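You operate a simulated robot arm through the tools that you are given. There is no shell and no other tool.

You run a simulated two-armed robot. Do the job below in one go: nothing can be reset, and whatever is moved stays where it is left.

## Task
Ready the HEAT button for the painters: grey boot off, collar slack.
Fine: fuse holder out first; boot to the blue cap mat; white UNDO spanner, back on the tool mat. Set down upright: grey button boot.

The check looks at the end state, three seconds after you hand in, the way a careful person would. Anything else that was tipped, shoved, dropped, spilled or broken makes it a failure. Lids that push on must go on centred and level and be pressed home; caps that screw on are set level and turned clockwise until they are tight.

## Robot
Two 7-joint arms with two-finger grippers on one trunk that stands fixed in place. Base frame: the origin is at the foot of the trunk, x ahead of it, y to its left, z up. Lengths are in cm, angles in degrees, forces in N, time in s.
The left shoulder is at [7.8, 15.1, 98.8], the right one opposite. With the tool pointing down near the work surface each hand reaches from about 28 to 80 cm from the base axis, measured 20 degrees to its own side. Payload 2.54 kg a hand.
The TCP of each hand is the grasp point between the finger pads, 3 cm short of the fingertips. In the tool frame z runs along the fingers and y along their closing line. The gripper opens to 11.6 cm; its body begins 9.5 cm behind the TCP.
Orientation is told as [roll, pitch, yaw] about the base's x, y, z axes, in that order, counted from this pose: with the fingers straight down and closing along the base's y, the tool's x points along the base's -x, its y along +y and its z along -z.

## Interface
- The arms move only by the tool servo_tool. It takes "left_commands", "right_commands" or both (then of equal length, played together; a hand with none holds still); each is a list that holds one entry, the list of rows, each a list of 7 numbers: the finger opening in cm, from 0 to 11.6, then the shift along the base's x, y, z in cm, then the turn, a rotation vector about the base's x, y, z in degrees. In form: [[[fingers, dx, dy, dz, rx, ry, rz], ...]]. A call has 1 to 20 rows; each row shifts and turns the commanded pose from where the row before left it. Rows are played at 5 a second. More than 5 cm and 8.6 degrees between two rows, or a gripper value outside its range, and nothing of the call is played. Where a pose cannot be reached the arm comes as near as it can. A force on the tool above 70 N (or 10 N above the force at the start of the call, whichever is more), or a blocked arm, ends the call early, and 0.2 s more pass. Each finger travels about 7.2 cm/s and halts on what it meets, pressing with about 30 N; the grip force reading is that of the motor and also rises with nothing between the fingers. The clock runs only during rows and for 0.2 s after the last one: add rows that do not move to give the fingers time. It gives the time, the measured TCP pose, the force on the tool (base axes), the opening and the grip force at its end, in the units of the frame above (readings bear some noise), with the torque about the TCP (base axes, N m) and any sound that the robot's microphone picked up, and new pictures: "pictures" is both (left out), scene, wrist or none (wrist: the cameras of the hands that moved).
- Cameras (640 x 400 px; columns grow to the right, rows downward): "scene" is now at [15.64, 1.19, 115.54]; the picture's right is [0.13, -0.99, 0.00], its down [-0.08, -0.01, -1.00] and it looks along [0.99, 0.13, -0.08] (base axes); focal length 216 px, centre (320, 200). "left" rides on the left gripper at [6.9, 1.5, -12.2] in its tool frame; the picture's right is [-0.21, 0.98, 0.00], its down [-0.83, -0.18, -0.53] and it looks along [-0.52, -0.11, 0.85] (tool axes); focal length 251 px, centre (320, 200). "right" rides on the right gripper at [6.9, -1.5, -12.2] in its tool frame; the picture's right is [0.21, 0.98, 0.00], its down [-0.83, 0.18, -0.53] and it looks along [-0.52, 0.11, 0.85] (tool axes); focal length 251 px, centre (320, 200).
- move_column(by): slides the trunk up (or, below 0, down) by that many cm; the arms and the scene camera ride with it, the base frame stays. It gives what a move gives, with no picture.
- aim_head(pan, tilt): turns the head with the scene camera to pan (to the left, within 80 degrees either way) and tilt (down, from -29 to 69), counted from straight ahead of the robot. It gives what a move gives, and a new picture of the scene camera.
- locate(camera, pixels): there is no depth. For up to 12 entries [column, row, z] of the newest picture of that camera ("zoom" is the newest enlarged one), the place [x, y] in the base frame at which the ray of that pixel passes the height z, good to about 0.2 cm. No time passes.
- zoom(camera, box): a new picture of the part [left, top, right, bottom] of that camera's present view, enlarged. No time passes.
- finish_job(): hands the job in; it is judged then, once.

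Unless the task says otherwise, let go and move clear before handing in.

The tools are called after "Call:" by a JSON object that holds its "method" and its "body". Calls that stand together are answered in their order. servo_tool: Moves the arms, as the interface text tells. Its arguments: {"type":"object","properties":{"left_commands":{"type":"array"},"right_commands":{"type":"array"},"pictures":{"type":"string","enum":["both","scene","wrist","none"]}},"required":[]} The other tools are called the same way: move_column (by) moves the trunk up or down; aim_head (pan, tilt) turns the head that bears the scene camera; locate (camera, pixels) gives the place at which the rays of pixels pass given heights; zoom (camera, box) takes an enlarged picture of a part of a camera's view; finish_job () hands the job in.

At the start:

```text
time_s: 0.0
left_tool_pos: [39.02, 34.26, 117.16]
left_ee_rot: [0.0, 0.0, 0.0]
left_ft_force: [-0.4, 0.3, -0.5]
left_wrist_torque: [-0.03, 0.01, -0.01]
left_width: 11.61
left_grip_force: 0.0
right_tool_pos: [40.61, -2.83, 117.11]
right_ee_rot: [0.0, 0.1, 0.0]
right_ft_force: [0.0, -0.9, 0.0]
right_wrist_torque: [-0.02, -0.01, -0.01]
right_width: 11.61
right_grip_force: 0.1
trunk travel left (down, up): [-22.5, 6.4]
head pan, tilt (commanded): [7.8, 4.7]
```

scene: 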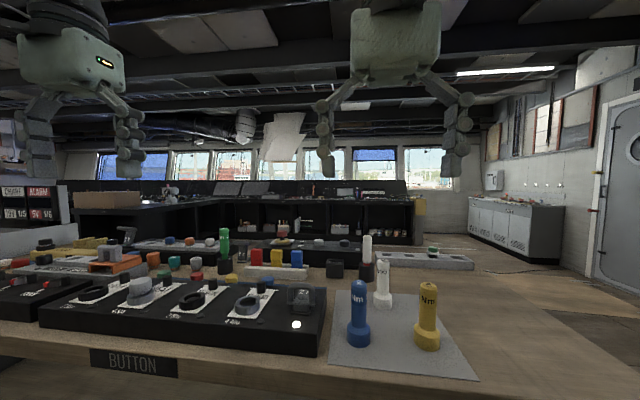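
right: 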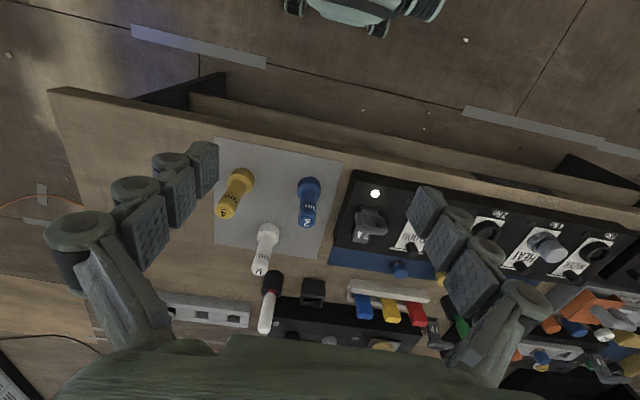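
left: 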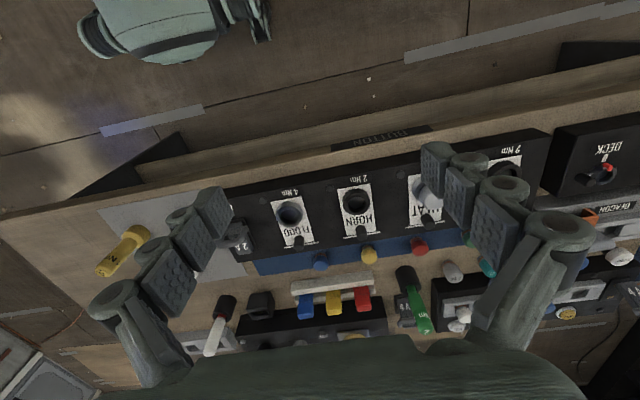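

The scene shows a black button panel with four stations, a grey tool mat on the right with blue, white and yellow spanners, and other clutter. I'll tilt the head down to see the bench better.

Call:
{"method": "aim_head", "body": {"pan": 8, "tilt": 40}}

```text
time_s: 1.0
left_tool_pos: [38.98, 34.22, 117.21]
left_ee_rot: [-0.1, -0.1, -0.1]
left_ft_force: [0.1, -0.1, 0.4]
left_wrist_torque: [0.0, 0.01, 0.01]
left_width: 11.61
left_grip_force: 0.1
right_tool_pos: [40.78, -2.85, 117.11]
right_ee_rot: [0.0, 0.0, 0.0]
right_ft_force: [0.1, 0.4, -0.3]
right_wrist_torque: [0.0, -0.04, -0.01]
right_width: 11.6
right_grip_force: 0.1
trunk travel left (down, up): [-22.5, 6.4]
head pan, tilt (commanded): [8.0, 40.0]
```

scene: 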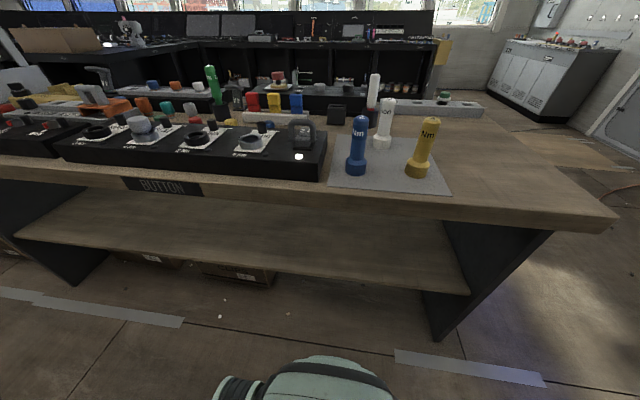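

The bench now sits in rows 70–220, with the panel at (190,150) and the mat at (390,160). I'll zoom into these regions.

Call:
{"method": "zoom", "body": {"camera": "scene", "box": [40, 80, 200, 180]}}

Call:
{"method": "zoom", "body": {"camera": "scene", "box": [180, 80, 340, 180]}}

Call:
{"method": "zoom", "body": {"camera": "scene", "box": [310, 80, 470, 200]}}

Call:
{"method": "zoom", "body": {"camera": "right", "box": [320, 160, 640, 360]}}

Call:
{"method": "zoom", "body": {"camera": "left", "box": [200, 130, 440, 280]}}

Call:
{"method": "zoom", "body": {"camera": "left", "box": [400, 130, 640, 280]}}

```text
4.00 times, centred on (120, 130) of scene
```

zoom: 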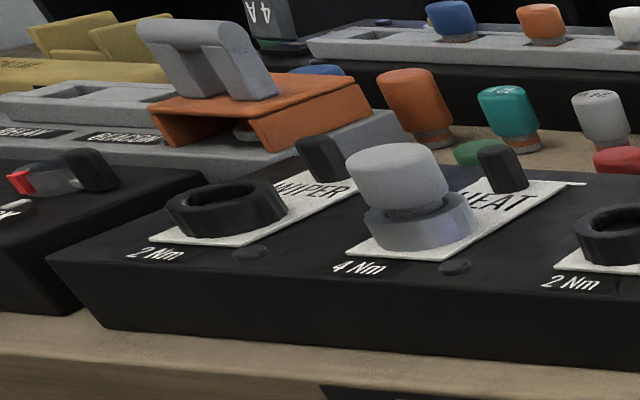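

```text
4.00 times, centred on (260, 130) of scene
```

zoom: 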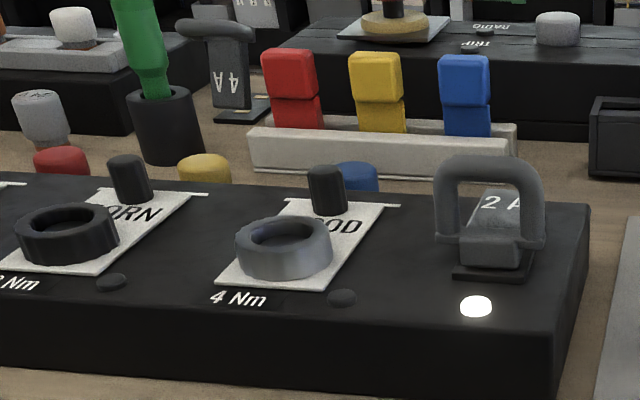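

```text
3.33 times, centred on (390, 140) of scene
```

zoom: 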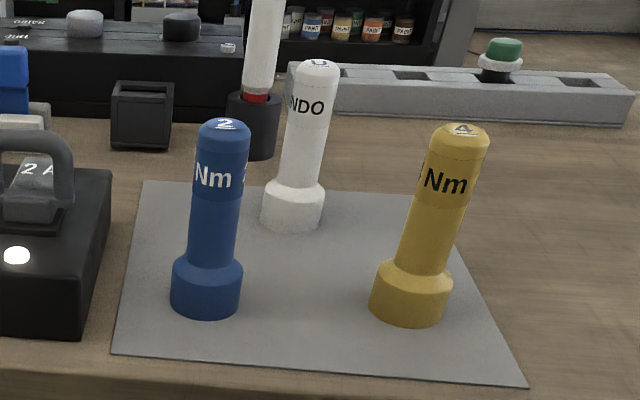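

```text
2.00 times, centred on (480, 260) of right
```

zoom: 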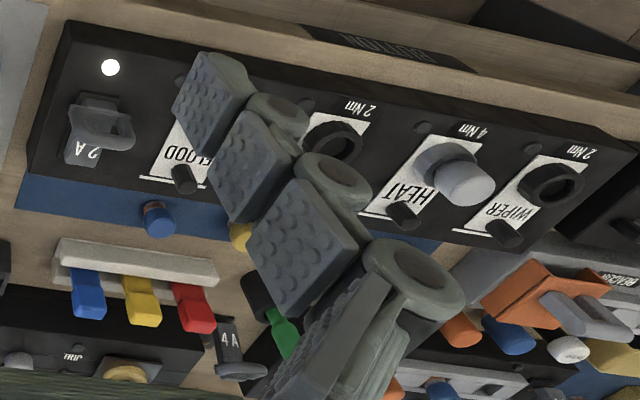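

```text
2.67 times, centred on (320, 205) of left
```

zoom: 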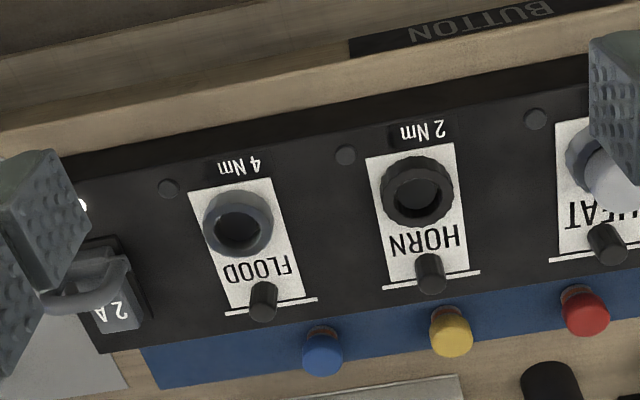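

```text
2.67 times, centred on (520, 205) of left
```

zoom: 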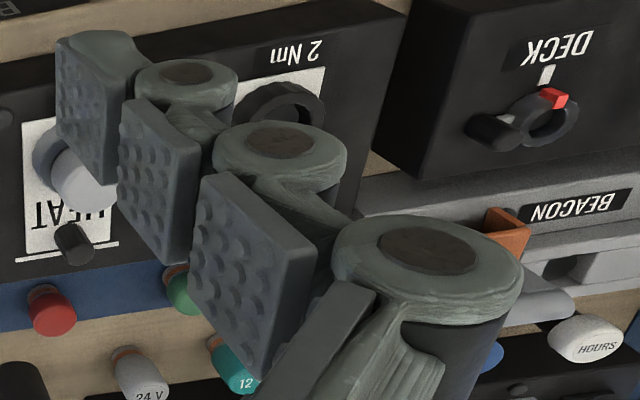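

Zooms show: HEAT button with a grey boot inside a steel-blue collar (4 Nm), fuse holder "2 A" at the panel's right end with a lit lamp, a blue mat strip behind the panel with caps, and the white UNDO spanner on the tool mat. Next I triangulate heights using locate from the cameras.

Call:
{"method": "locate", "body": {"camera": "scene", "pixels": [[299, 156, 80], [299, 156, 95], [376, 138, 80], [376, 138, 95], [320, 180, 80], [320, 180, 95], [348, 194, 80], [348, 194, 95]]}}

Call:
{"method": "locate", "body": {"camera": "right", "pixels": [[375, 193, 80], [375, 193, 95], [215, 137, 80], [215, 137, 95], [340, 160, 80], [340, 160, 95]]}}

Call:
{"method": "zoom", "body": {"camera": "right", "box": [200, 120, 360, 220]}}

Call:
{"method": "zoom", "body": {"camera": "right", "box": [240, 230, 440, 360]}}

```text
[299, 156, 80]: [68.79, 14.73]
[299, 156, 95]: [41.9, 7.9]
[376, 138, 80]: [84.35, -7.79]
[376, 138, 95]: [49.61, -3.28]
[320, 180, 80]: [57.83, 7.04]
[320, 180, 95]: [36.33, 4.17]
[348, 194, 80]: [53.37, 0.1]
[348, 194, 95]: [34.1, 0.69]
```

```text
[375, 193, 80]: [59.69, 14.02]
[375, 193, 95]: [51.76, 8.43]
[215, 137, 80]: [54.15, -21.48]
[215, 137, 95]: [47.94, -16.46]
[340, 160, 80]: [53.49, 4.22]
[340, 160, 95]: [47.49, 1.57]
```

```text
4.00 times, centred on (280, 170) of right
```

zoom: 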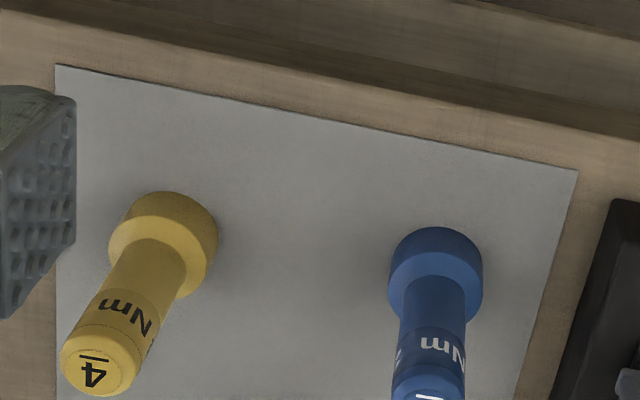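

```text
3.08 times, centred on (340, 295) of right
```

zoom: 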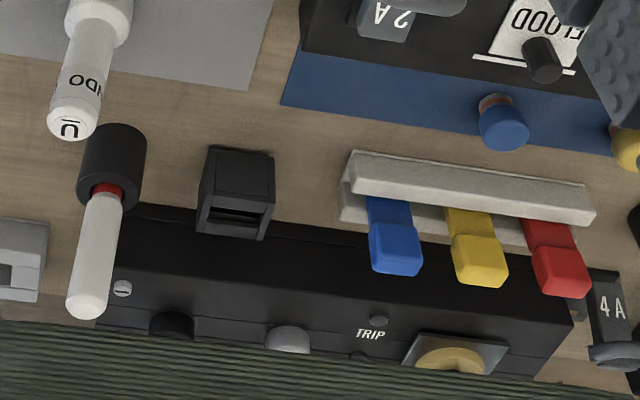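

The lamp triangulates to about (55.9, 11.4, 87.2). I'll use better corner pixels of the mat (scene (328.5,186.5), right (344.5,162)) to get the bench height and other features.

Call:
{"method": "locate", "body": {"camera": "scene", "pixels": [[328.5, 186.5, 80], [328.5, 186.5, 85], [452, 194.5, 80], [452, 194.5, 85]]}}

Call:
{"method": "locate", "body": {"camera": "right", "pixels": [[344.5, 162, 80], [344.5, 162, 85], [214, 137, 80], [214, 137, 85]]}}

Call:
{"method": "zoom", "body": {"camera": "scene", "box": [110, 100, 174, 140]}}

Call:
{"method": "zoom", "body": {"camera": "scene", "box": [270, 100, 350, 150]}}

Call:
{"method": "zoom", "body": {"camera": "scene", "box": [0, 60, 128, 140]}}

```text
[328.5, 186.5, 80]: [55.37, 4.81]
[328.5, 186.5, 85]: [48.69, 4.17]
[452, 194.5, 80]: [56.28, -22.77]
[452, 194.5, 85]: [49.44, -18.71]
```

```text
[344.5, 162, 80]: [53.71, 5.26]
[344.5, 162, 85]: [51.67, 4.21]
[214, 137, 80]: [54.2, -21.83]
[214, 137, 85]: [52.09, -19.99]
```

```text
10.00 times, centred on (142, 120) of scene
```

zoom: 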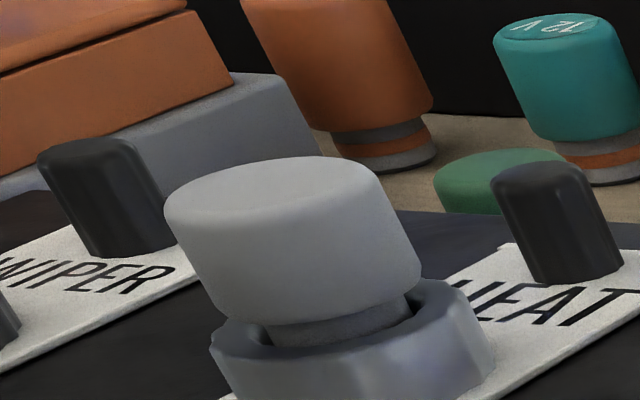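

```text
8.00 times, centred on (310, 125) of scene
```

zoom: 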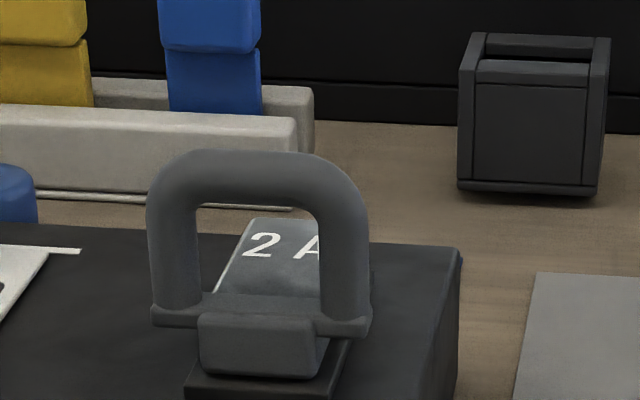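

```text
5.00 times, centred on (64, 100) of scene
```

zoom: 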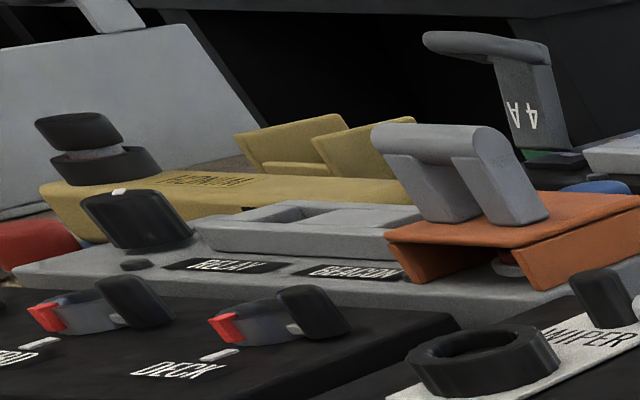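

Bench top is about z=82, and the panel top about z=87. Now I triangulate the boot, collar, fuse handle and spanner from several cameras.

Call:
{"method": "locate", "body": {"camera": "scene", "pixels": [[137.5, 119, 85], [137.5, 119, 95], [144.5, 133, 85], [144.5, 133, 95], [302.2, 120.6, 85], [302.2, 120.6, 95], [381.5, 146, 82], [389.4, 100.4, 90], [389.4, 100.4, 100], [335, 118, 82], [335, 118, 90]]}}

Call:
{"method": "locate", "body": {"camera": "right", "pixels": [[557.5, 252.5, 85], [557.5, 252.5, 95], [540, 240, 85], [540, 240, 95], [372.5, 230, 85], [372.5, 230, 95], [268, 228, 82], [260, 270, 90], [260, 270, 100], [313, 290, 82], [313, 290, 90]]}}

Call:
{"method": "locate", "body": {"camera": "left", "pixels": [[425, 198, 85], [425, 198, 95], [415, 185, 85], [415, 185, 95], [261, 303, 82], [261, 303, 90], [250, 258, 82], [242, 243, 85]]}}

```text
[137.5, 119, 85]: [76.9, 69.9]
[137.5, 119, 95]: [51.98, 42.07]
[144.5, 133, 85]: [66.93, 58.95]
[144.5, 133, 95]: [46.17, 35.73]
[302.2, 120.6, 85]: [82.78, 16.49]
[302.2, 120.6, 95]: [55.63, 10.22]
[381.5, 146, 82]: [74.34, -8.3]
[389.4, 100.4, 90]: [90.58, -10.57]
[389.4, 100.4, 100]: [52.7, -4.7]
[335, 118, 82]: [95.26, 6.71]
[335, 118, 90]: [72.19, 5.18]
```

```text
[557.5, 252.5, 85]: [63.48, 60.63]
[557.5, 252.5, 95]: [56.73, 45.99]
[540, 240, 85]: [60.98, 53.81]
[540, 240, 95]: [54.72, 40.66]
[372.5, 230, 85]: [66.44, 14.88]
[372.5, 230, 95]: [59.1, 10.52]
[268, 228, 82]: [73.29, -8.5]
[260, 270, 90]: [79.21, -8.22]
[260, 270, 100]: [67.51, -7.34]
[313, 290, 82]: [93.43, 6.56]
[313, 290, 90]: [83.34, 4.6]
```

```text
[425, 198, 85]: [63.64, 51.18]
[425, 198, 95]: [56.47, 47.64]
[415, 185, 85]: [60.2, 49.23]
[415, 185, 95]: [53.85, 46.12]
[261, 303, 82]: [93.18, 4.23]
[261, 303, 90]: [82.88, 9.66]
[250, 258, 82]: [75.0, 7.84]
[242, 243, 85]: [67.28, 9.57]
```

Triangulation gives: boot top ≈(58.4,49.2,92.4), collar ≈(58.4,48.9,89), fuse bow ≈(60.4,11.3,93.2), white spanner ≈(74,-8.2) with top at 94.3. I'll move the right hand aside and bring the left hand over the fuse holder for a closer look.

Call:
{"method": "servo_tool", "body": {"left_commands": [[[11.6, 2.2, -4, -1.6, 0, 0, 0], [11.6, 2.2, -4, -1.6, 0, 0, 0], [11.6, 2.2, -4, -1.6, 0, 0, 0], [11.6, 2.2, -4, -1.6, 0, 0, 0], [11.6, 2.2, -4, -1.6, 0, 0, 0], [11.6, 0, 0, 0, 0, 0, 0]]], "right_commands": [[[11.6, -1, -4, 0, 0, 0, 0], [11.6, -1, -4, 0, 0, 0, 0], [11.6, -1, -4, 0, 0, 0, 0], [11.6, -1, -4, 0, 0, 0, 0], [11.6, -1, -4, 0, 0, 0, 0], [11.6, 0, 0, 0, 0, 0, 0]]], "pictures": "both"}}

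```text
time_s: 2.4
left_tool_pos: [49.91, 14.57, 109.22]
left_ee_rot: [-0.1, -0.2, 0.4]
left_ft_force: [-0.4, -0.3, -0.2]
left_wrist_torque: [0.03, -0.06, 0.0]
left_width: 11.57
left_grip_force: 0.0
left hand out of reach, approached as far as the arm can: row 5
right_tool_pos: [35.48, -22.92, 117.04]
right_ee_rot: [0.0, -0.1, 0.0]
right_ft_force: [-0.4, -1.4, 0.0]
right_wrist_torque: [-0.02, -0.01, 0.04]
right_width: 11.61
right_grip_force: 0.1
trunk travel left (down, up): [-22.5, 6.4]
head pan, tilt (commanded): [8.0, 40.0]
```

scene: 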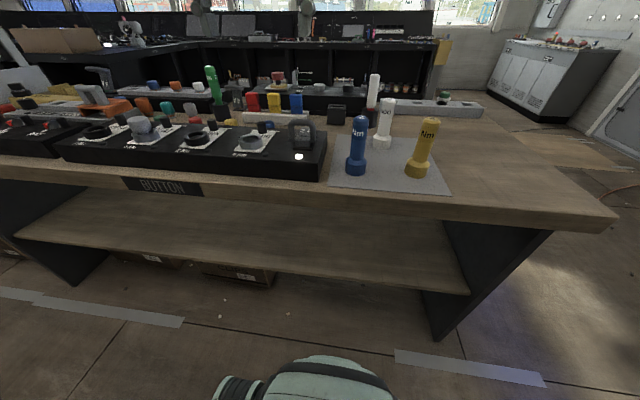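
right: 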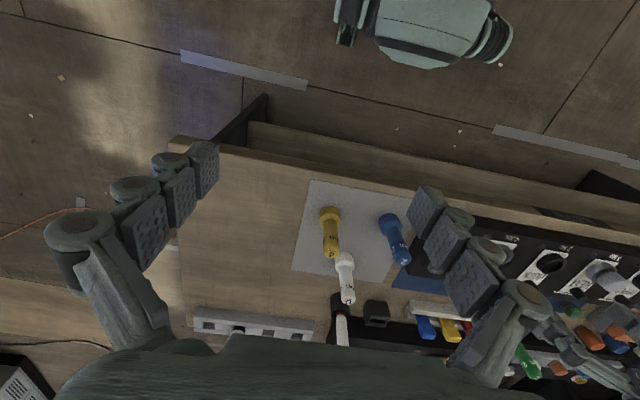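
left: 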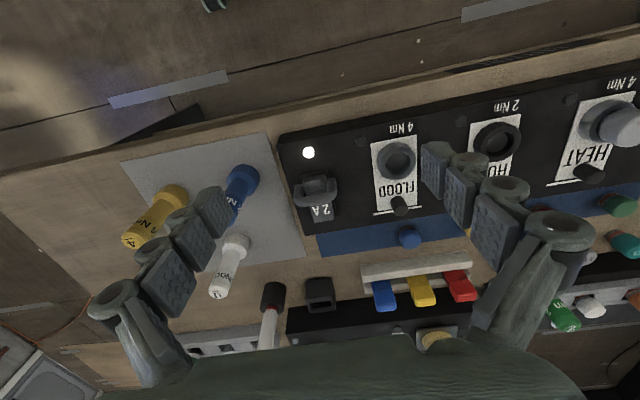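

The left hand hit its reach limit at this height; going lower should help. The left camera shows the fuse holder at (318,195) well; zooming there and on the surrounding bench.

Call:
{"method": "zoom", "body": {"camera": "left", "box": [260, 140, 420, 240]}}

Call:
{"method": "zoom", "body": {"camera": "left", "box": [480, 80, 640, 180]}}

Call:
{"method": "zoom", "body": {"camera": "left", "box": [180, 200, 420, 350]}}

Call:
{"method": "zoom", "body": {"camera": "left", "box": [400, 180, 640, 330]}}

Call:
{"method": "zoom", "body": {"camera": "right", "box": [300, 270, 460, 370]}}

```text
4.00 times, centred on (340, 190) of left
```

zoom: 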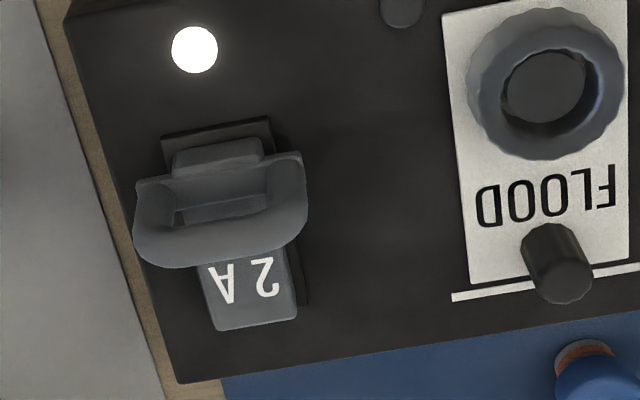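

```text
4.00 times, centred on (560, 130) of left
```

zoom: 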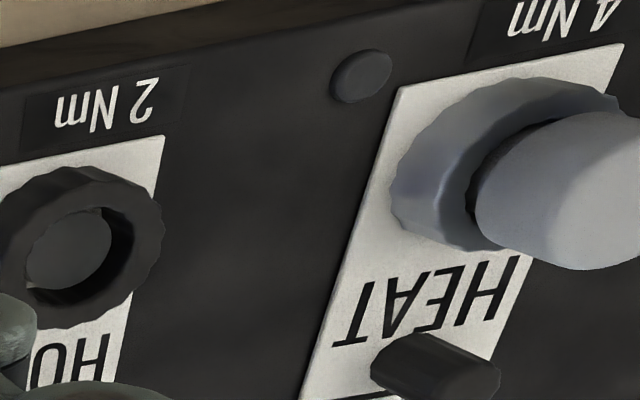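

```text
2.67 times, centred on (300, 275) of left
```

zoom: 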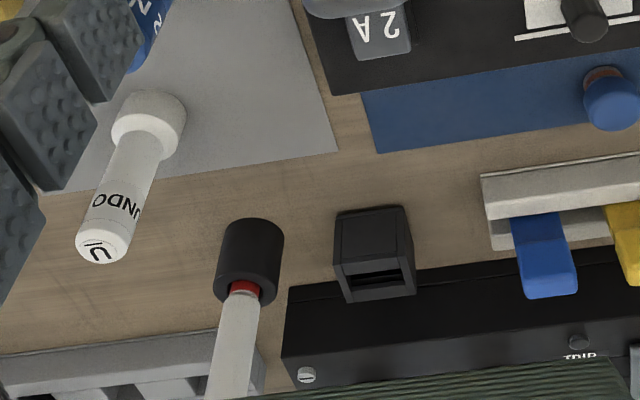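

```text
2.67 times, centred on (520, 255) of left
```

zoom: 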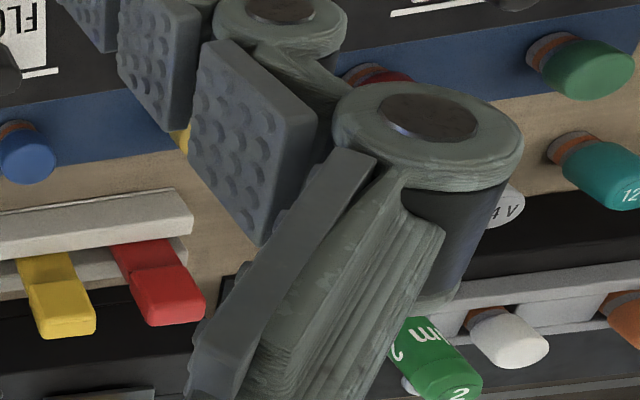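

```text
4.00 times, centred on (380, 320) of right
```

zoom: 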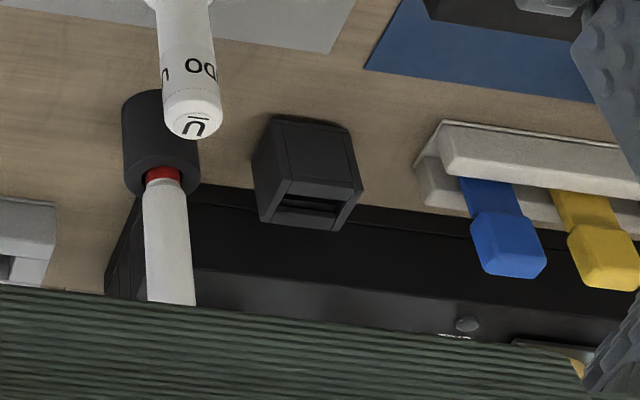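

The fuse holder's bow handle and the HEAT collar (scalloped ring, boot inside) are visible. I'll triangulate the black slot box, the blue mat edges, caps, and the spanner with the new views.

Call:
{"method": "locate", "body": {"camera": "left", "pixels": [[320.3, 304, 82], [320.3, 304, 90], [314, 176, 85], [314, 176, 95], [235, 244, 82], [220, 286, 95], [322, 254, 82], [311, 231, 82], [308, 152, 87], [386, 155, 88], [400, 205, 90], [408, 238, 85]]}}

Call:
{"method": "locate", "body": {"camera": "right", "pixels": [[376, 317, 82], [376, 317, 90], [345, 262, 82], [348, 298, 95]]}}

Call:
{"method": "locate", "body": {"camera": "scene", "pixels": [[336, 107, 82], [336, 107, 90], [302, 132, 88], [302, 132, 92]]}}

```text
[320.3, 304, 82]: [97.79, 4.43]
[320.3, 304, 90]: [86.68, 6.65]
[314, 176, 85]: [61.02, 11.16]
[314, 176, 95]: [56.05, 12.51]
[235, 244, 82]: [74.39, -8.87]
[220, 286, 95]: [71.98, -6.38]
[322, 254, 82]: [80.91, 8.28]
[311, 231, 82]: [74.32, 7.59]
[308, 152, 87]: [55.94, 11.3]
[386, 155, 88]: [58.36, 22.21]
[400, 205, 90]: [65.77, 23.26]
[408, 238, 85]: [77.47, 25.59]
```

```text
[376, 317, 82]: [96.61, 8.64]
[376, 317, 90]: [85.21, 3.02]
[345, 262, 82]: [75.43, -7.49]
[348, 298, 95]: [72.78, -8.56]
```

```text
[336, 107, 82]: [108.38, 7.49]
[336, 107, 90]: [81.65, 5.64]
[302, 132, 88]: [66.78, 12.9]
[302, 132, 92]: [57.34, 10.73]
```

The slot box is at ≈(91,5.6), beyond easy reach, and the task only asks for the fuse holder to be out. Plan: right hand pulls the fuse holder straight up and sets it on bare bench to the right; left hand does the boot and collar. First I move the left hand over toward HEAT and the right hand above the fuse holder.

Call:
{"method": "servo_tool", "body": {"left_commands": [[[11.6, -0.3, 4.3, -0.8, 0, 0, 0], [11.6, -0.3, 4.3, -0.8, 0, 0, 0], [11.6, -0.3, 4.3, -0.8, 0, 0, 0], [11.6, -0.3, 4.3, -0.8, 0, 0, 0], [11.6, -0.3, 4.3, -0.8, 0, 0, 0], [11.6, -0.3, 4.3, -0.8, 0, 0, 0], [11.6, 0, 1, 0, 0, 0, 0], [11.6, 0, 0, 0, 0, 0, 0], [11.6, 0, 0, 0, 0, 0, 0], [11.6, 0, 0, 0, 0, 0, 0]]], "right_commands": [[[11.6, 0, 0, 0, 0, 0, 0], [11.6, 0, 0, 0, 0, 0, 0], [11.6, 2.2, 4.0, -1.6, 0, 0, 0], [11.6, 2.2, 4.0, -1.6, 0, 0, 0], [11.6, 2.2, 4.0, -1.6, 0, 0, 0], [11.6, 2.2, 4.0, -1.6, 0, 0, 0], [11.6, 2.2, 4.0, -1.6, 0, 0, 0], [11.6, 2.2, 4.0, -1.6, 0, 0, 0], [11.6, 2.2, 4.0, -1.6, 0, 0, 0], [11.6, 0, 0, 0, 0, 0, 0]]], "pictures": "both"}}

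```text
time_s: 4.6
left_tool_pos: [48.08, 41.25, 104.07]
left_ee_rot: [-0.1, 0.0, 0.0]
left_ft_force: [0.5, 0.9, 0.6]
left_wrist_torque: [-0.01, -0.03, 0.0]
left_width: 11.57
left_grip_force: 0.2
right_tool_pos: [51.02, 5.11, 105.93]
right_ee_rot: [0.0, 0.0, 0.0]
right_ft_force: [0.7, 0.6, 0.2]
right_wrist_torque: [0.02, 0.01, 0.02]
right_width: 11.58
right_grip_force: 0.0
trunk travel left (down, up): [-22.5, 6.4]
head pan, tilt (commanded): [8.0, 40.0]
```

scene: 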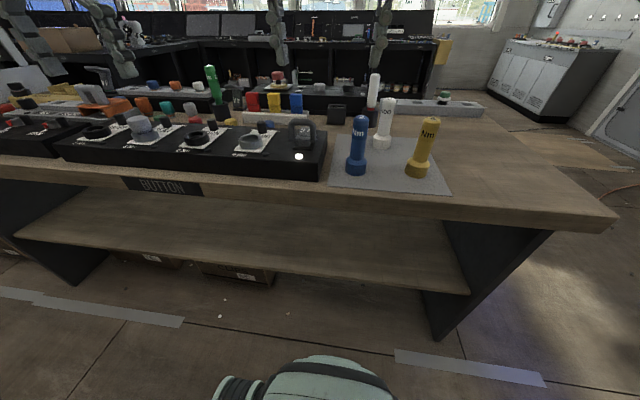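
right: 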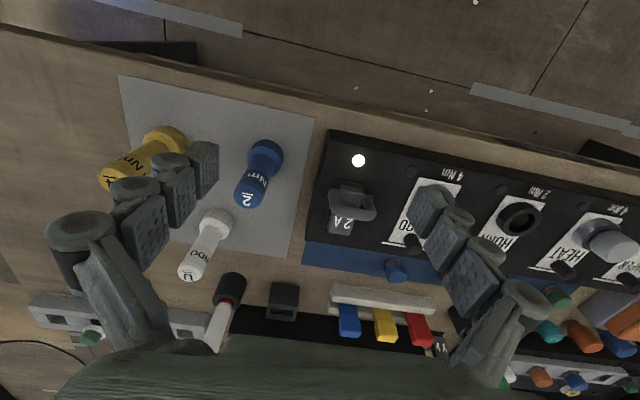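
left: 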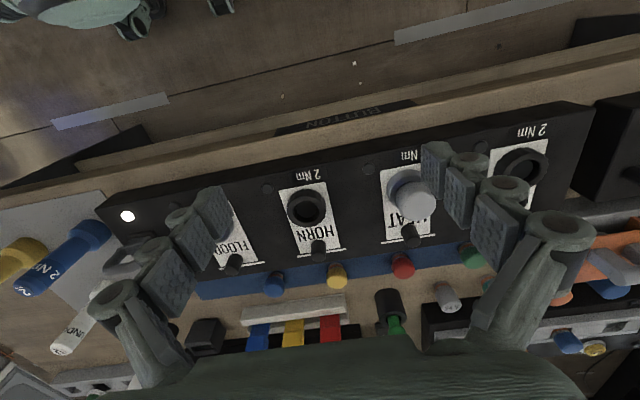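

Both hands have good views: fuse holder at right (350,205), HEAT boot at left (415,198). Zooming.

Call:
{"method": "zoom", "body": {"camera": "right", "box": [300, 150, 420, 225]}}

Call:
{"method": "zoom", "body": {"camera": "left", "box": [360, 150, 480, 225]}}

Call:
{"method": "zoom", "body": {"camera": "left", "box": [180, 230, 500, 360]}}

Call:
{"method": "zoom", "body": {"camera": "right", "box": [80, 60, 320, 210]}}

Call:
{"method": "zoom", "body": {"camera": "right", "box": [200, 220, 360, 320]}}

```text
5.33 times, centred on (360, 188) of right
```

zoom: 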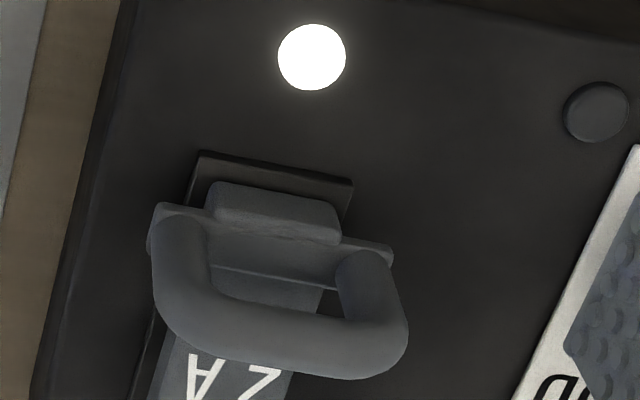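

```text
5.33 times, centred on (420, 188) of left
```

zoom: 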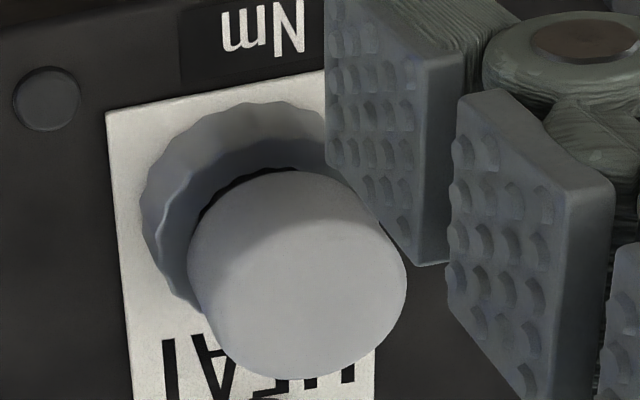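

```text
2.00 times, centred on (340, 295) of left
```

zoom: 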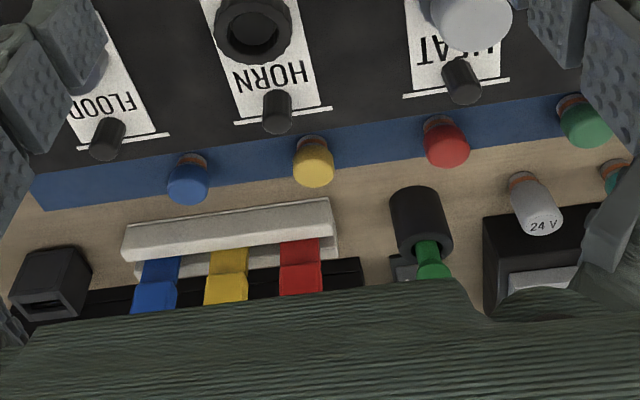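

```text
2.67 times, centred on (200, 135) of right
```

zoom: 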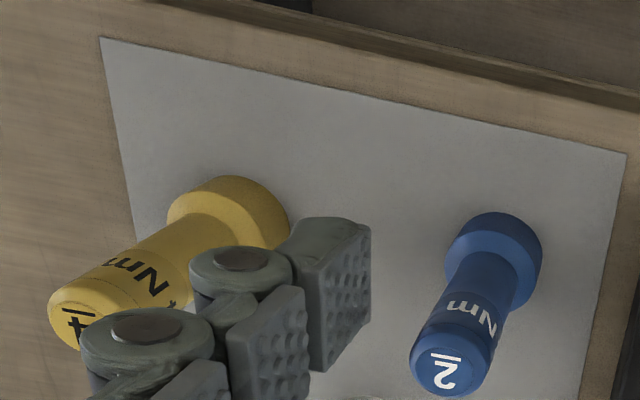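

```text
4.00 times, centred on (280, 270) of right
```

zoom: 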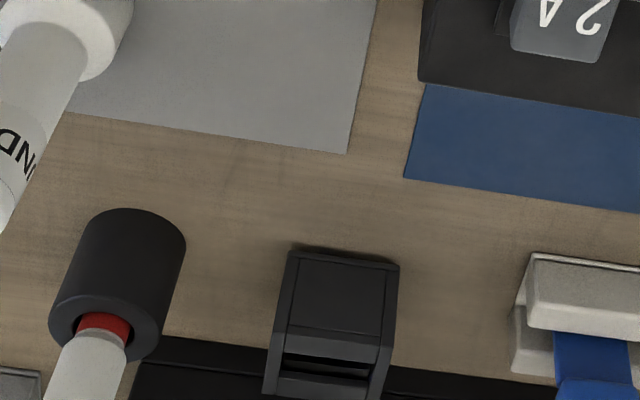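

I'll locate the blue mat corners, fuse bow ends and the caps.

Call:
{"method": "locate", "body": {"camera": "right", "pixels": [[301.25, 264.25, 82], [306.25, 241.25, 82], [329, 199.3, 91], [376.5, 214.3, 91], [350, 217, 93], [286.5, 258, 82], [117, 75, 82], [315, 117, 82], [258, 165, 82], [396, 283, 82]]}}

Call:
{"method": "locate", "body": {"camera": "left", "pixels": [[195.5, 297.5, 82], [272, 278, 84], [335, 271, 84], [402, 263, 84], [471, 251, 84], [640, 230, 82], [415, 197, 92.4], [400, 186, 89], [412, 235, 91], [316, 248, 91], [305, 208, 88.5]]}}

```text
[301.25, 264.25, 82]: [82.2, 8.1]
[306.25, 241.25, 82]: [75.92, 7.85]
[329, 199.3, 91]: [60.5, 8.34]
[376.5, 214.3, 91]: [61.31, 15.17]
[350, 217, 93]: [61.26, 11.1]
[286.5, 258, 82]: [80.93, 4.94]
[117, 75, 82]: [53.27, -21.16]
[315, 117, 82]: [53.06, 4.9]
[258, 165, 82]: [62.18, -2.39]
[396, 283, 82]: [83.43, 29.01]
```

```text
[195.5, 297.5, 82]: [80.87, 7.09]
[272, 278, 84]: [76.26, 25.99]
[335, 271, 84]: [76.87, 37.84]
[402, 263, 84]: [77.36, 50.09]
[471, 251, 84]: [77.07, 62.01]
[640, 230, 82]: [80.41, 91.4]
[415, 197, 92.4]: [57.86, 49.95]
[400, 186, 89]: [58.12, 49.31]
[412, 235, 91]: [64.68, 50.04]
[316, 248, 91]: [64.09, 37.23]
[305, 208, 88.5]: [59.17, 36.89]
```

The fuse bow spans y≈8.5–15 at x≈61. I'll bring the right hand over it at TCP z≈100 and check alignment.

Call:
{"method": "servo_tool", "body": {"right_commands": [[[11.6, 3.3, 2.2, -1.7, 0, 0, 0], [11.6, 3.3, 2.2, -1.7, 0, 0, 0], [11.6, 3.3, 2.2, -1.7, 0, 0, 0], [11.6, 0, 0, 0, 0, 0, 0]]], "pictures": "wrist"}}

```text
time_s: 5.6
left_tool_pos: [48.06, 41.38, 104.22]
left_ee_rot: [0.0, 0.1, 0.0]
left_ft_force: [-0.5, -0.1, 0.5]
left_wrist_torque: [0.01, 0.02, 0.0]
left_width: 11.62
left_grip_force: 0.1
right_tool_pos: [60.82, 11.75, 100.83]
right_ee_rot: [0.1, -0.1, 0.0]
right_ft_force: [-0.3, -0.3, -0.7]
right_wrist_torque: [-0.04, 0.05, -0.03]
right_width: 11.59
right_grip_force: 0.2
trunk travel left (down, up): [-22.5, 6.4]
head pan, tilt (commanded): [8.0, 40.0]
```

right: 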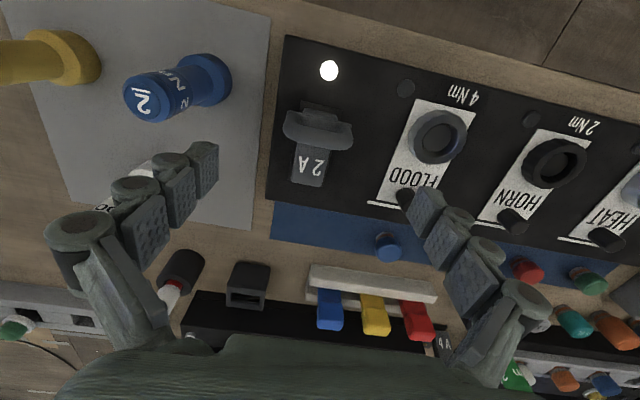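

The right camera now looks down on the bow at (318,130). Zoom and locate bow ends.

Call:
{"method": "zoom", "body": {"camera": "right", "box": [260, 90, 380, 200]}}

Call:
{"method": "locate", "body": {"camera": "right", "pixels": [[284, 124, 91], [353, 136, 91], [319, 147, 93], [311, 180, 89], [318, 107, 88]]}}

```text
3.64 times, centred on (320, 145) of right
```

zoom: 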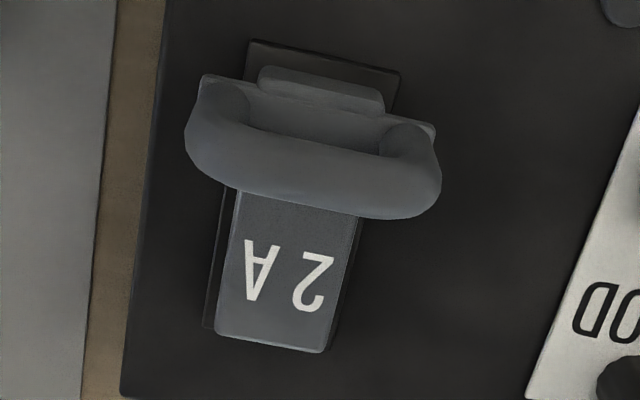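

```text
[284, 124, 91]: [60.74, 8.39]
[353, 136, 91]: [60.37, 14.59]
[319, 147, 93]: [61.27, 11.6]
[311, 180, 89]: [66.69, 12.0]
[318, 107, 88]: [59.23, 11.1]
```

Bow is ~6.2 cm wide, centred ≈(60.7,11.5), bar top ≈93. I'll descend to TCP z≈91.4 and close on its sides.

Call:
{"method": "servo_tool", "body": {"right_commands": [[[11.6, 0, -0.2, -3, 0, 0, 0], [11.6, 0, 0, -3, 0, 0, 0], [11.6, 0, 0, -2, 0, 0, 0], [11.6, 0, 0, -1.4, 0, 0, 0], [11.6, 0, 0, 0, 0, 0, 0]]], "pictures": "both"}}

```text
time_s: 6.8
left_tool_pos: [48.21, 41.28, 104.25]
left_ee_rot: [0.1, 0.1, 0.0]
left_ft_force: [0.4, -0.6, 0.0]
left_wrist_torque: [0.01, 0.01, -0.02]
left_width: 11.6
left_grip_force: 0.1
right_tool_pos: [60.63, 11.54, 91.39]
right_ee_rot: [0.0, 0.0, -0.1]
right_ft_force: [0.8, 0.1, 0.3]
right_wrist_torque: [0.01, 0.01, 0.0]
right_width: 11.59
right_grip_force: 0.0
trunk travel left (down, up): [-22.5, 6.4]
head pan, tilt (commanded): [8.0, 40.0]
```

scene: 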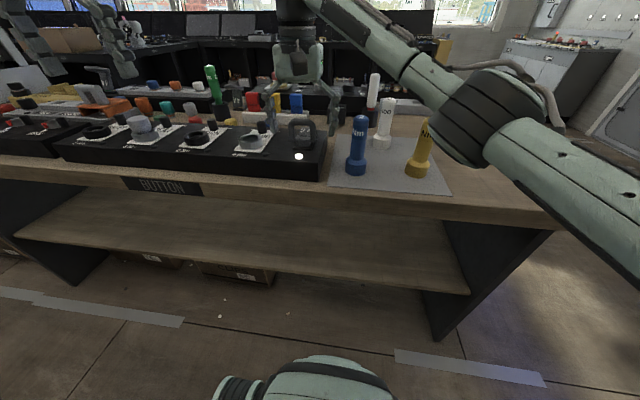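
right: 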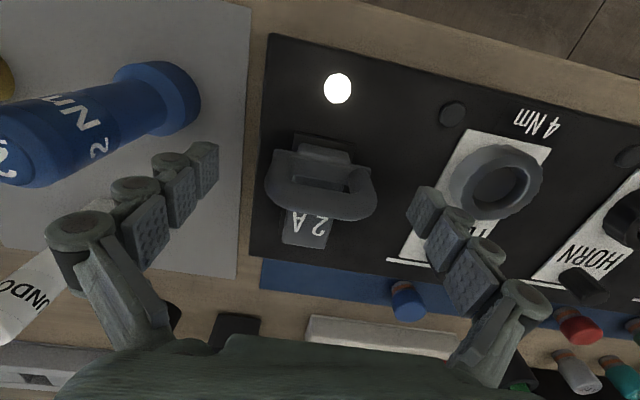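

The bow is centred between the fingers (265–375 px around TCP pixel (320,192)). Closing the fingers.

Call:
{"method": "servo_tool", "body": {"right_commands": [[[8.5, 0, 0, 0, 0, 0, 0], [6.5, 0, 0, 0, 0, 0, 0], [5, 0, 0, 0, 0, 0, 0], [5, 0, 0, 0, 0, 0, 0], [5, 0, 0, 0, 0, 0, 0]]], "pictures": "wrist"}}

```text
time_s: 8.0
left_tool_pos: [48.09, 41.41, 104.06]
left_ee_rot: [0.0, 0.0, 0.0]
left_ft_force: [-0.1, -0.1, 0.5]
left_wrist_torque: [-0.01, 0.02, 0.0]
left_width: 11.61
left_grip_force: 0.1
right_tool_pos: [60.72, 11.5, 91.35]
right_ee_rot: [-0.1, 0.1, -0.1]
right_ft_force: [1.5, 2.5, 1.3]
right_wrist_torque: [0.19, -0.01, 0.02]
right_width: 6.01
right_grip_force: 45.1
trunk travel left (down, up): [-22.5, 6.4]
head pan, tilt (commanded): [8.0, 40.0]
```

right: 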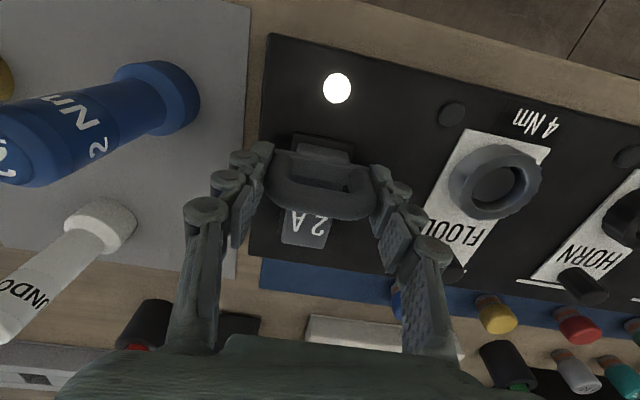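

Gripped at width 6.0 with 45 N. Now pull straight up gently.

Call:
{"method": "servo_tool", "body": {"right_commands": [[[4, 0, 0, 0.5, 0, 0, 0], [4, 0, 0, 0.5, 0, 0, 0], [4, 0, 0, 0.5, 0, 0, 0], [4, 0, 0, 0.5, 0, 0, 0], [4, 0, 0, 1, 0, 0, 0], [4, 0, 0, 1, 0, 0, 0], [4, 0, 0, 1, 0, 0, 0], [4, 0, 0, 0, 0, 0, 0]]], "pictures": "both"}}

```text
time_s: 9.8
left_tool_pos: [48.08, 41.34, 104.13]
left_ee_rot: [0.0, -0.1, 0.0]
left_ft_force: [0.0, -0.2, -0.3]
left_wrist_torque: [-0.01, 0.02, 0.03]
left_width: 11.6
left_grip_force: 0.0
right_tool_pos: [60.66, 11.45, 96.66]
right_ee_rot: [0.0, 0.1, 0.2]
right_ft_force: [-6.0, -1.0, 6.0]
right_wrist_torque: [-0.11, 0.09, -0.01]
right_width: 4.02
right_grip_force: 0.1
trunk travel left (down, up): [-22.5, 6.4]
head pan, tilt (commanded): [8.0, 40.0]
```

scene: 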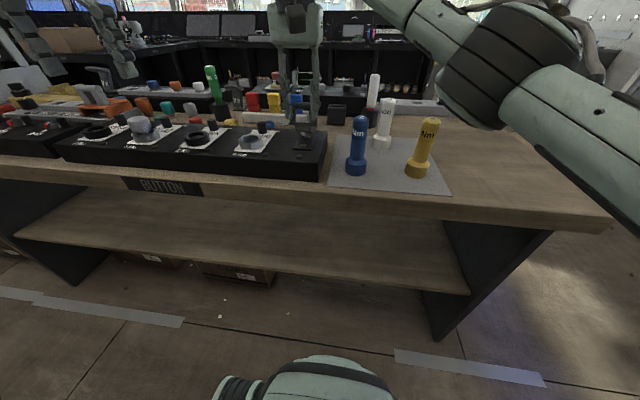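
right: 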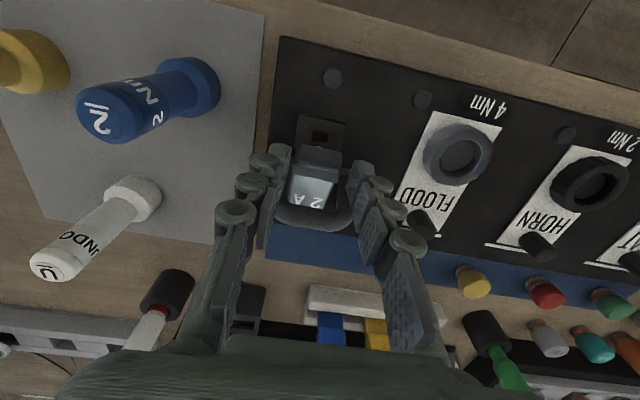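

The lamp went out, but the fingers closed to 4.0 cm with no grip force and the holder looks tilted. Zooming to see its state.

Call:
{"method": "zoom", "body": {"camera": "right", "box": [220, 80, 420, 260]}}

Call:
{"method": "zoom", "body": {"camera": "scene", "box": [260, 60, 370, 180]}}

Call:
{"method": "zoom", "body": {"camera": "left", "box": [60, 180, 260, 330]}}

```text
2.22 times, centred on (320, 170) of right
```

zoom: 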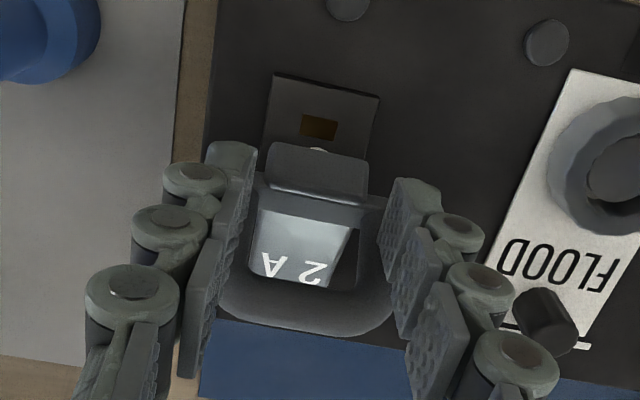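

```text
3.33 times, centred on (315, 120) of scene
```

zoom: 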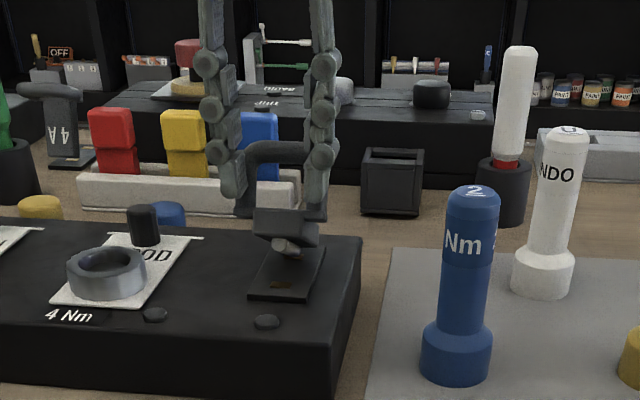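

```text
2.67 times, centred on (160, 255) of left
```

zoom: 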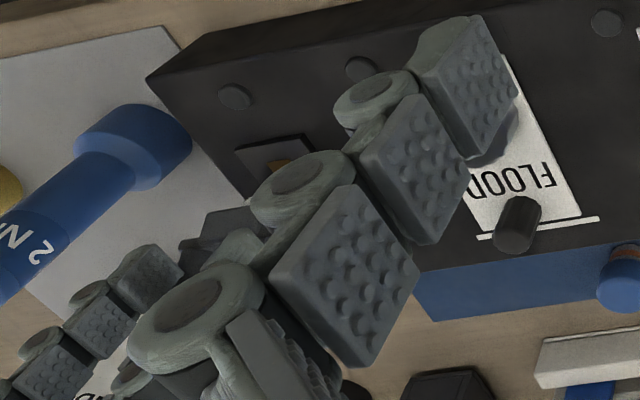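

The holder came out of its slot (dark slot with copper contact is visible) but is pitched. I'll zoom tighter from the scene camera to see how it is held.

Call:
{"method": "zoom", "body": {"camera": "scene", "box": [280, 90, 344, 155]}}

Call:
{"method": "zoom", "body": {"camera": "right", "box": [270, 110, 370, 240]}}

```text
6.15 times, centred on (312, 122) of scene
```

zoom: 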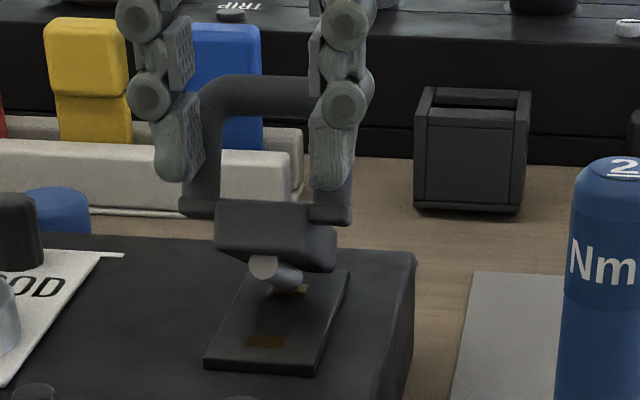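

```text
3.08 times, centred on (320, 175) of right
```

zoom: 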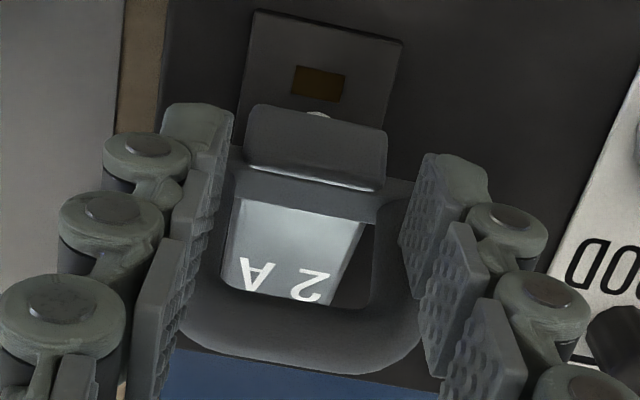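

I'll hold still briefly and re-read forces to see whether the holder is steady in the fingers.

Call:
{"method": "servo_tool", "body": {"right_commands": [[[4, 0, 0, 0, 0, 0, 0], [4, 0, 0, 0, 0, 0, 0]]], "pictures": "both"}}

```text
time_s: 10.4
left_tool_pos: [47.95, 41.28, 104.18]
left_ee_rot: [0.0, -0.2, 0.0]
left_ft_force: [0.5, 0.8, -0.2]
left_wrist_torque: [0.04, 0.01, -0.03]
left_width: 11.61
left_grip_force: 0.0
right_tool_pos: [60.67, 11.46, 96.7]
right_ee_rot: [0.1, 0.0, 0.1]
right_ft_force: [-12.6, 0.3, 13.0]
right_wrist_torque: [0.04, 0.24, 0.03]
right_width: 4.03
right_grip_force: 0.4
trunk travel left (down, up): [-22.5, 6.4]
head pan, tilt (commanded): [8.0, 40.0]
```

scene: 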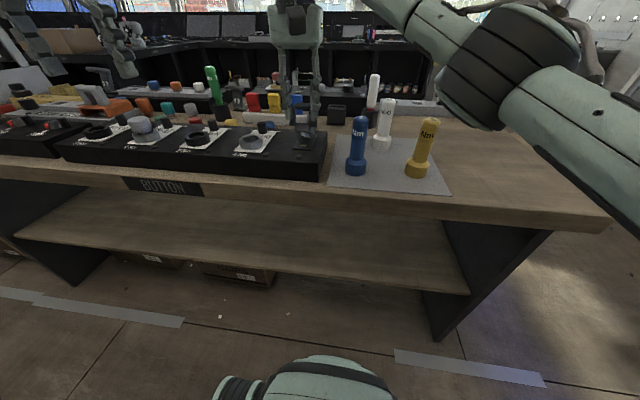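
right: 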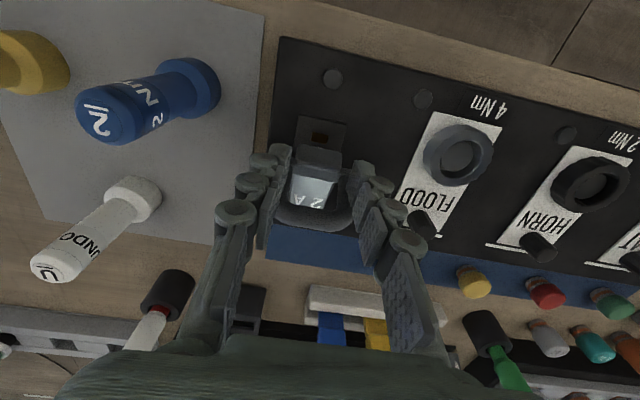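

The force (−12.6, 0, +13) says the fingers slipped in front of the tilted bow and are wedged against it with the holder's tail still down. I'll back off slowly in −x (slightly down) so that the bow follows back to upright gently instead of falling, then re-grip the body nearer its centre.

Call:
{"method": "servo_tool", "body": {"right_commands": [[[4, -0.4, 0, 0, 0, 0, 0], [4, -0.4, 0, 0, 0, 0, 0], [4, -0.4, 0, 0, 0, 0, 0], [4, 0, 0, 0, 0, 0, 0]]], "pictures": "both"}}

```text
time_s: 11.4
left_tool_pos: [48.11, 41.37, 103.97]
left_ee_rot: [0.0, -0.1, 0.0]
left_ft_force: [0.1, -0.9, -0.2]
left_wrist_torque: [0.0, 0.0, 0.0]
left_width: 11.62
left_grip_force: 0.1
right_tool_pos: [59.73, 11.53, 96.35]
right_ee_rot: [0.0, 0.0, -0.2]
right_ft_force: [0.1, 0.3, -0.1]
right_wrist_torque: [0.02, -0.01, 0.03]
right_width: 4.0
right_grip_force: 0.1
trunk travel left (down, up): [-22.5, 6.4]
head pan, tilt (commanded): [8.0, 40.0]
```

scene: 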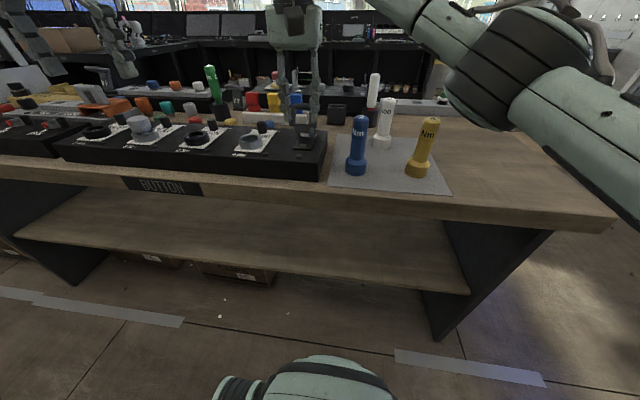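
right: 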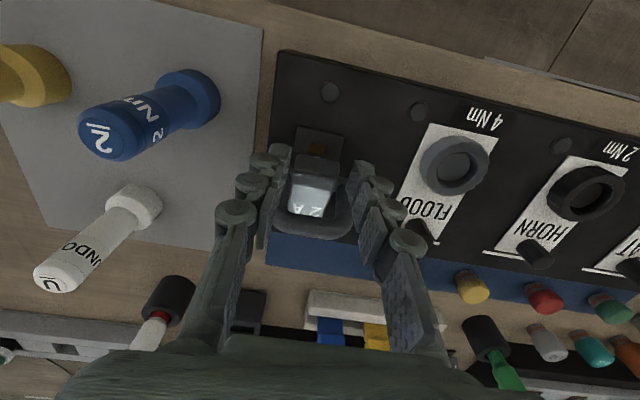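

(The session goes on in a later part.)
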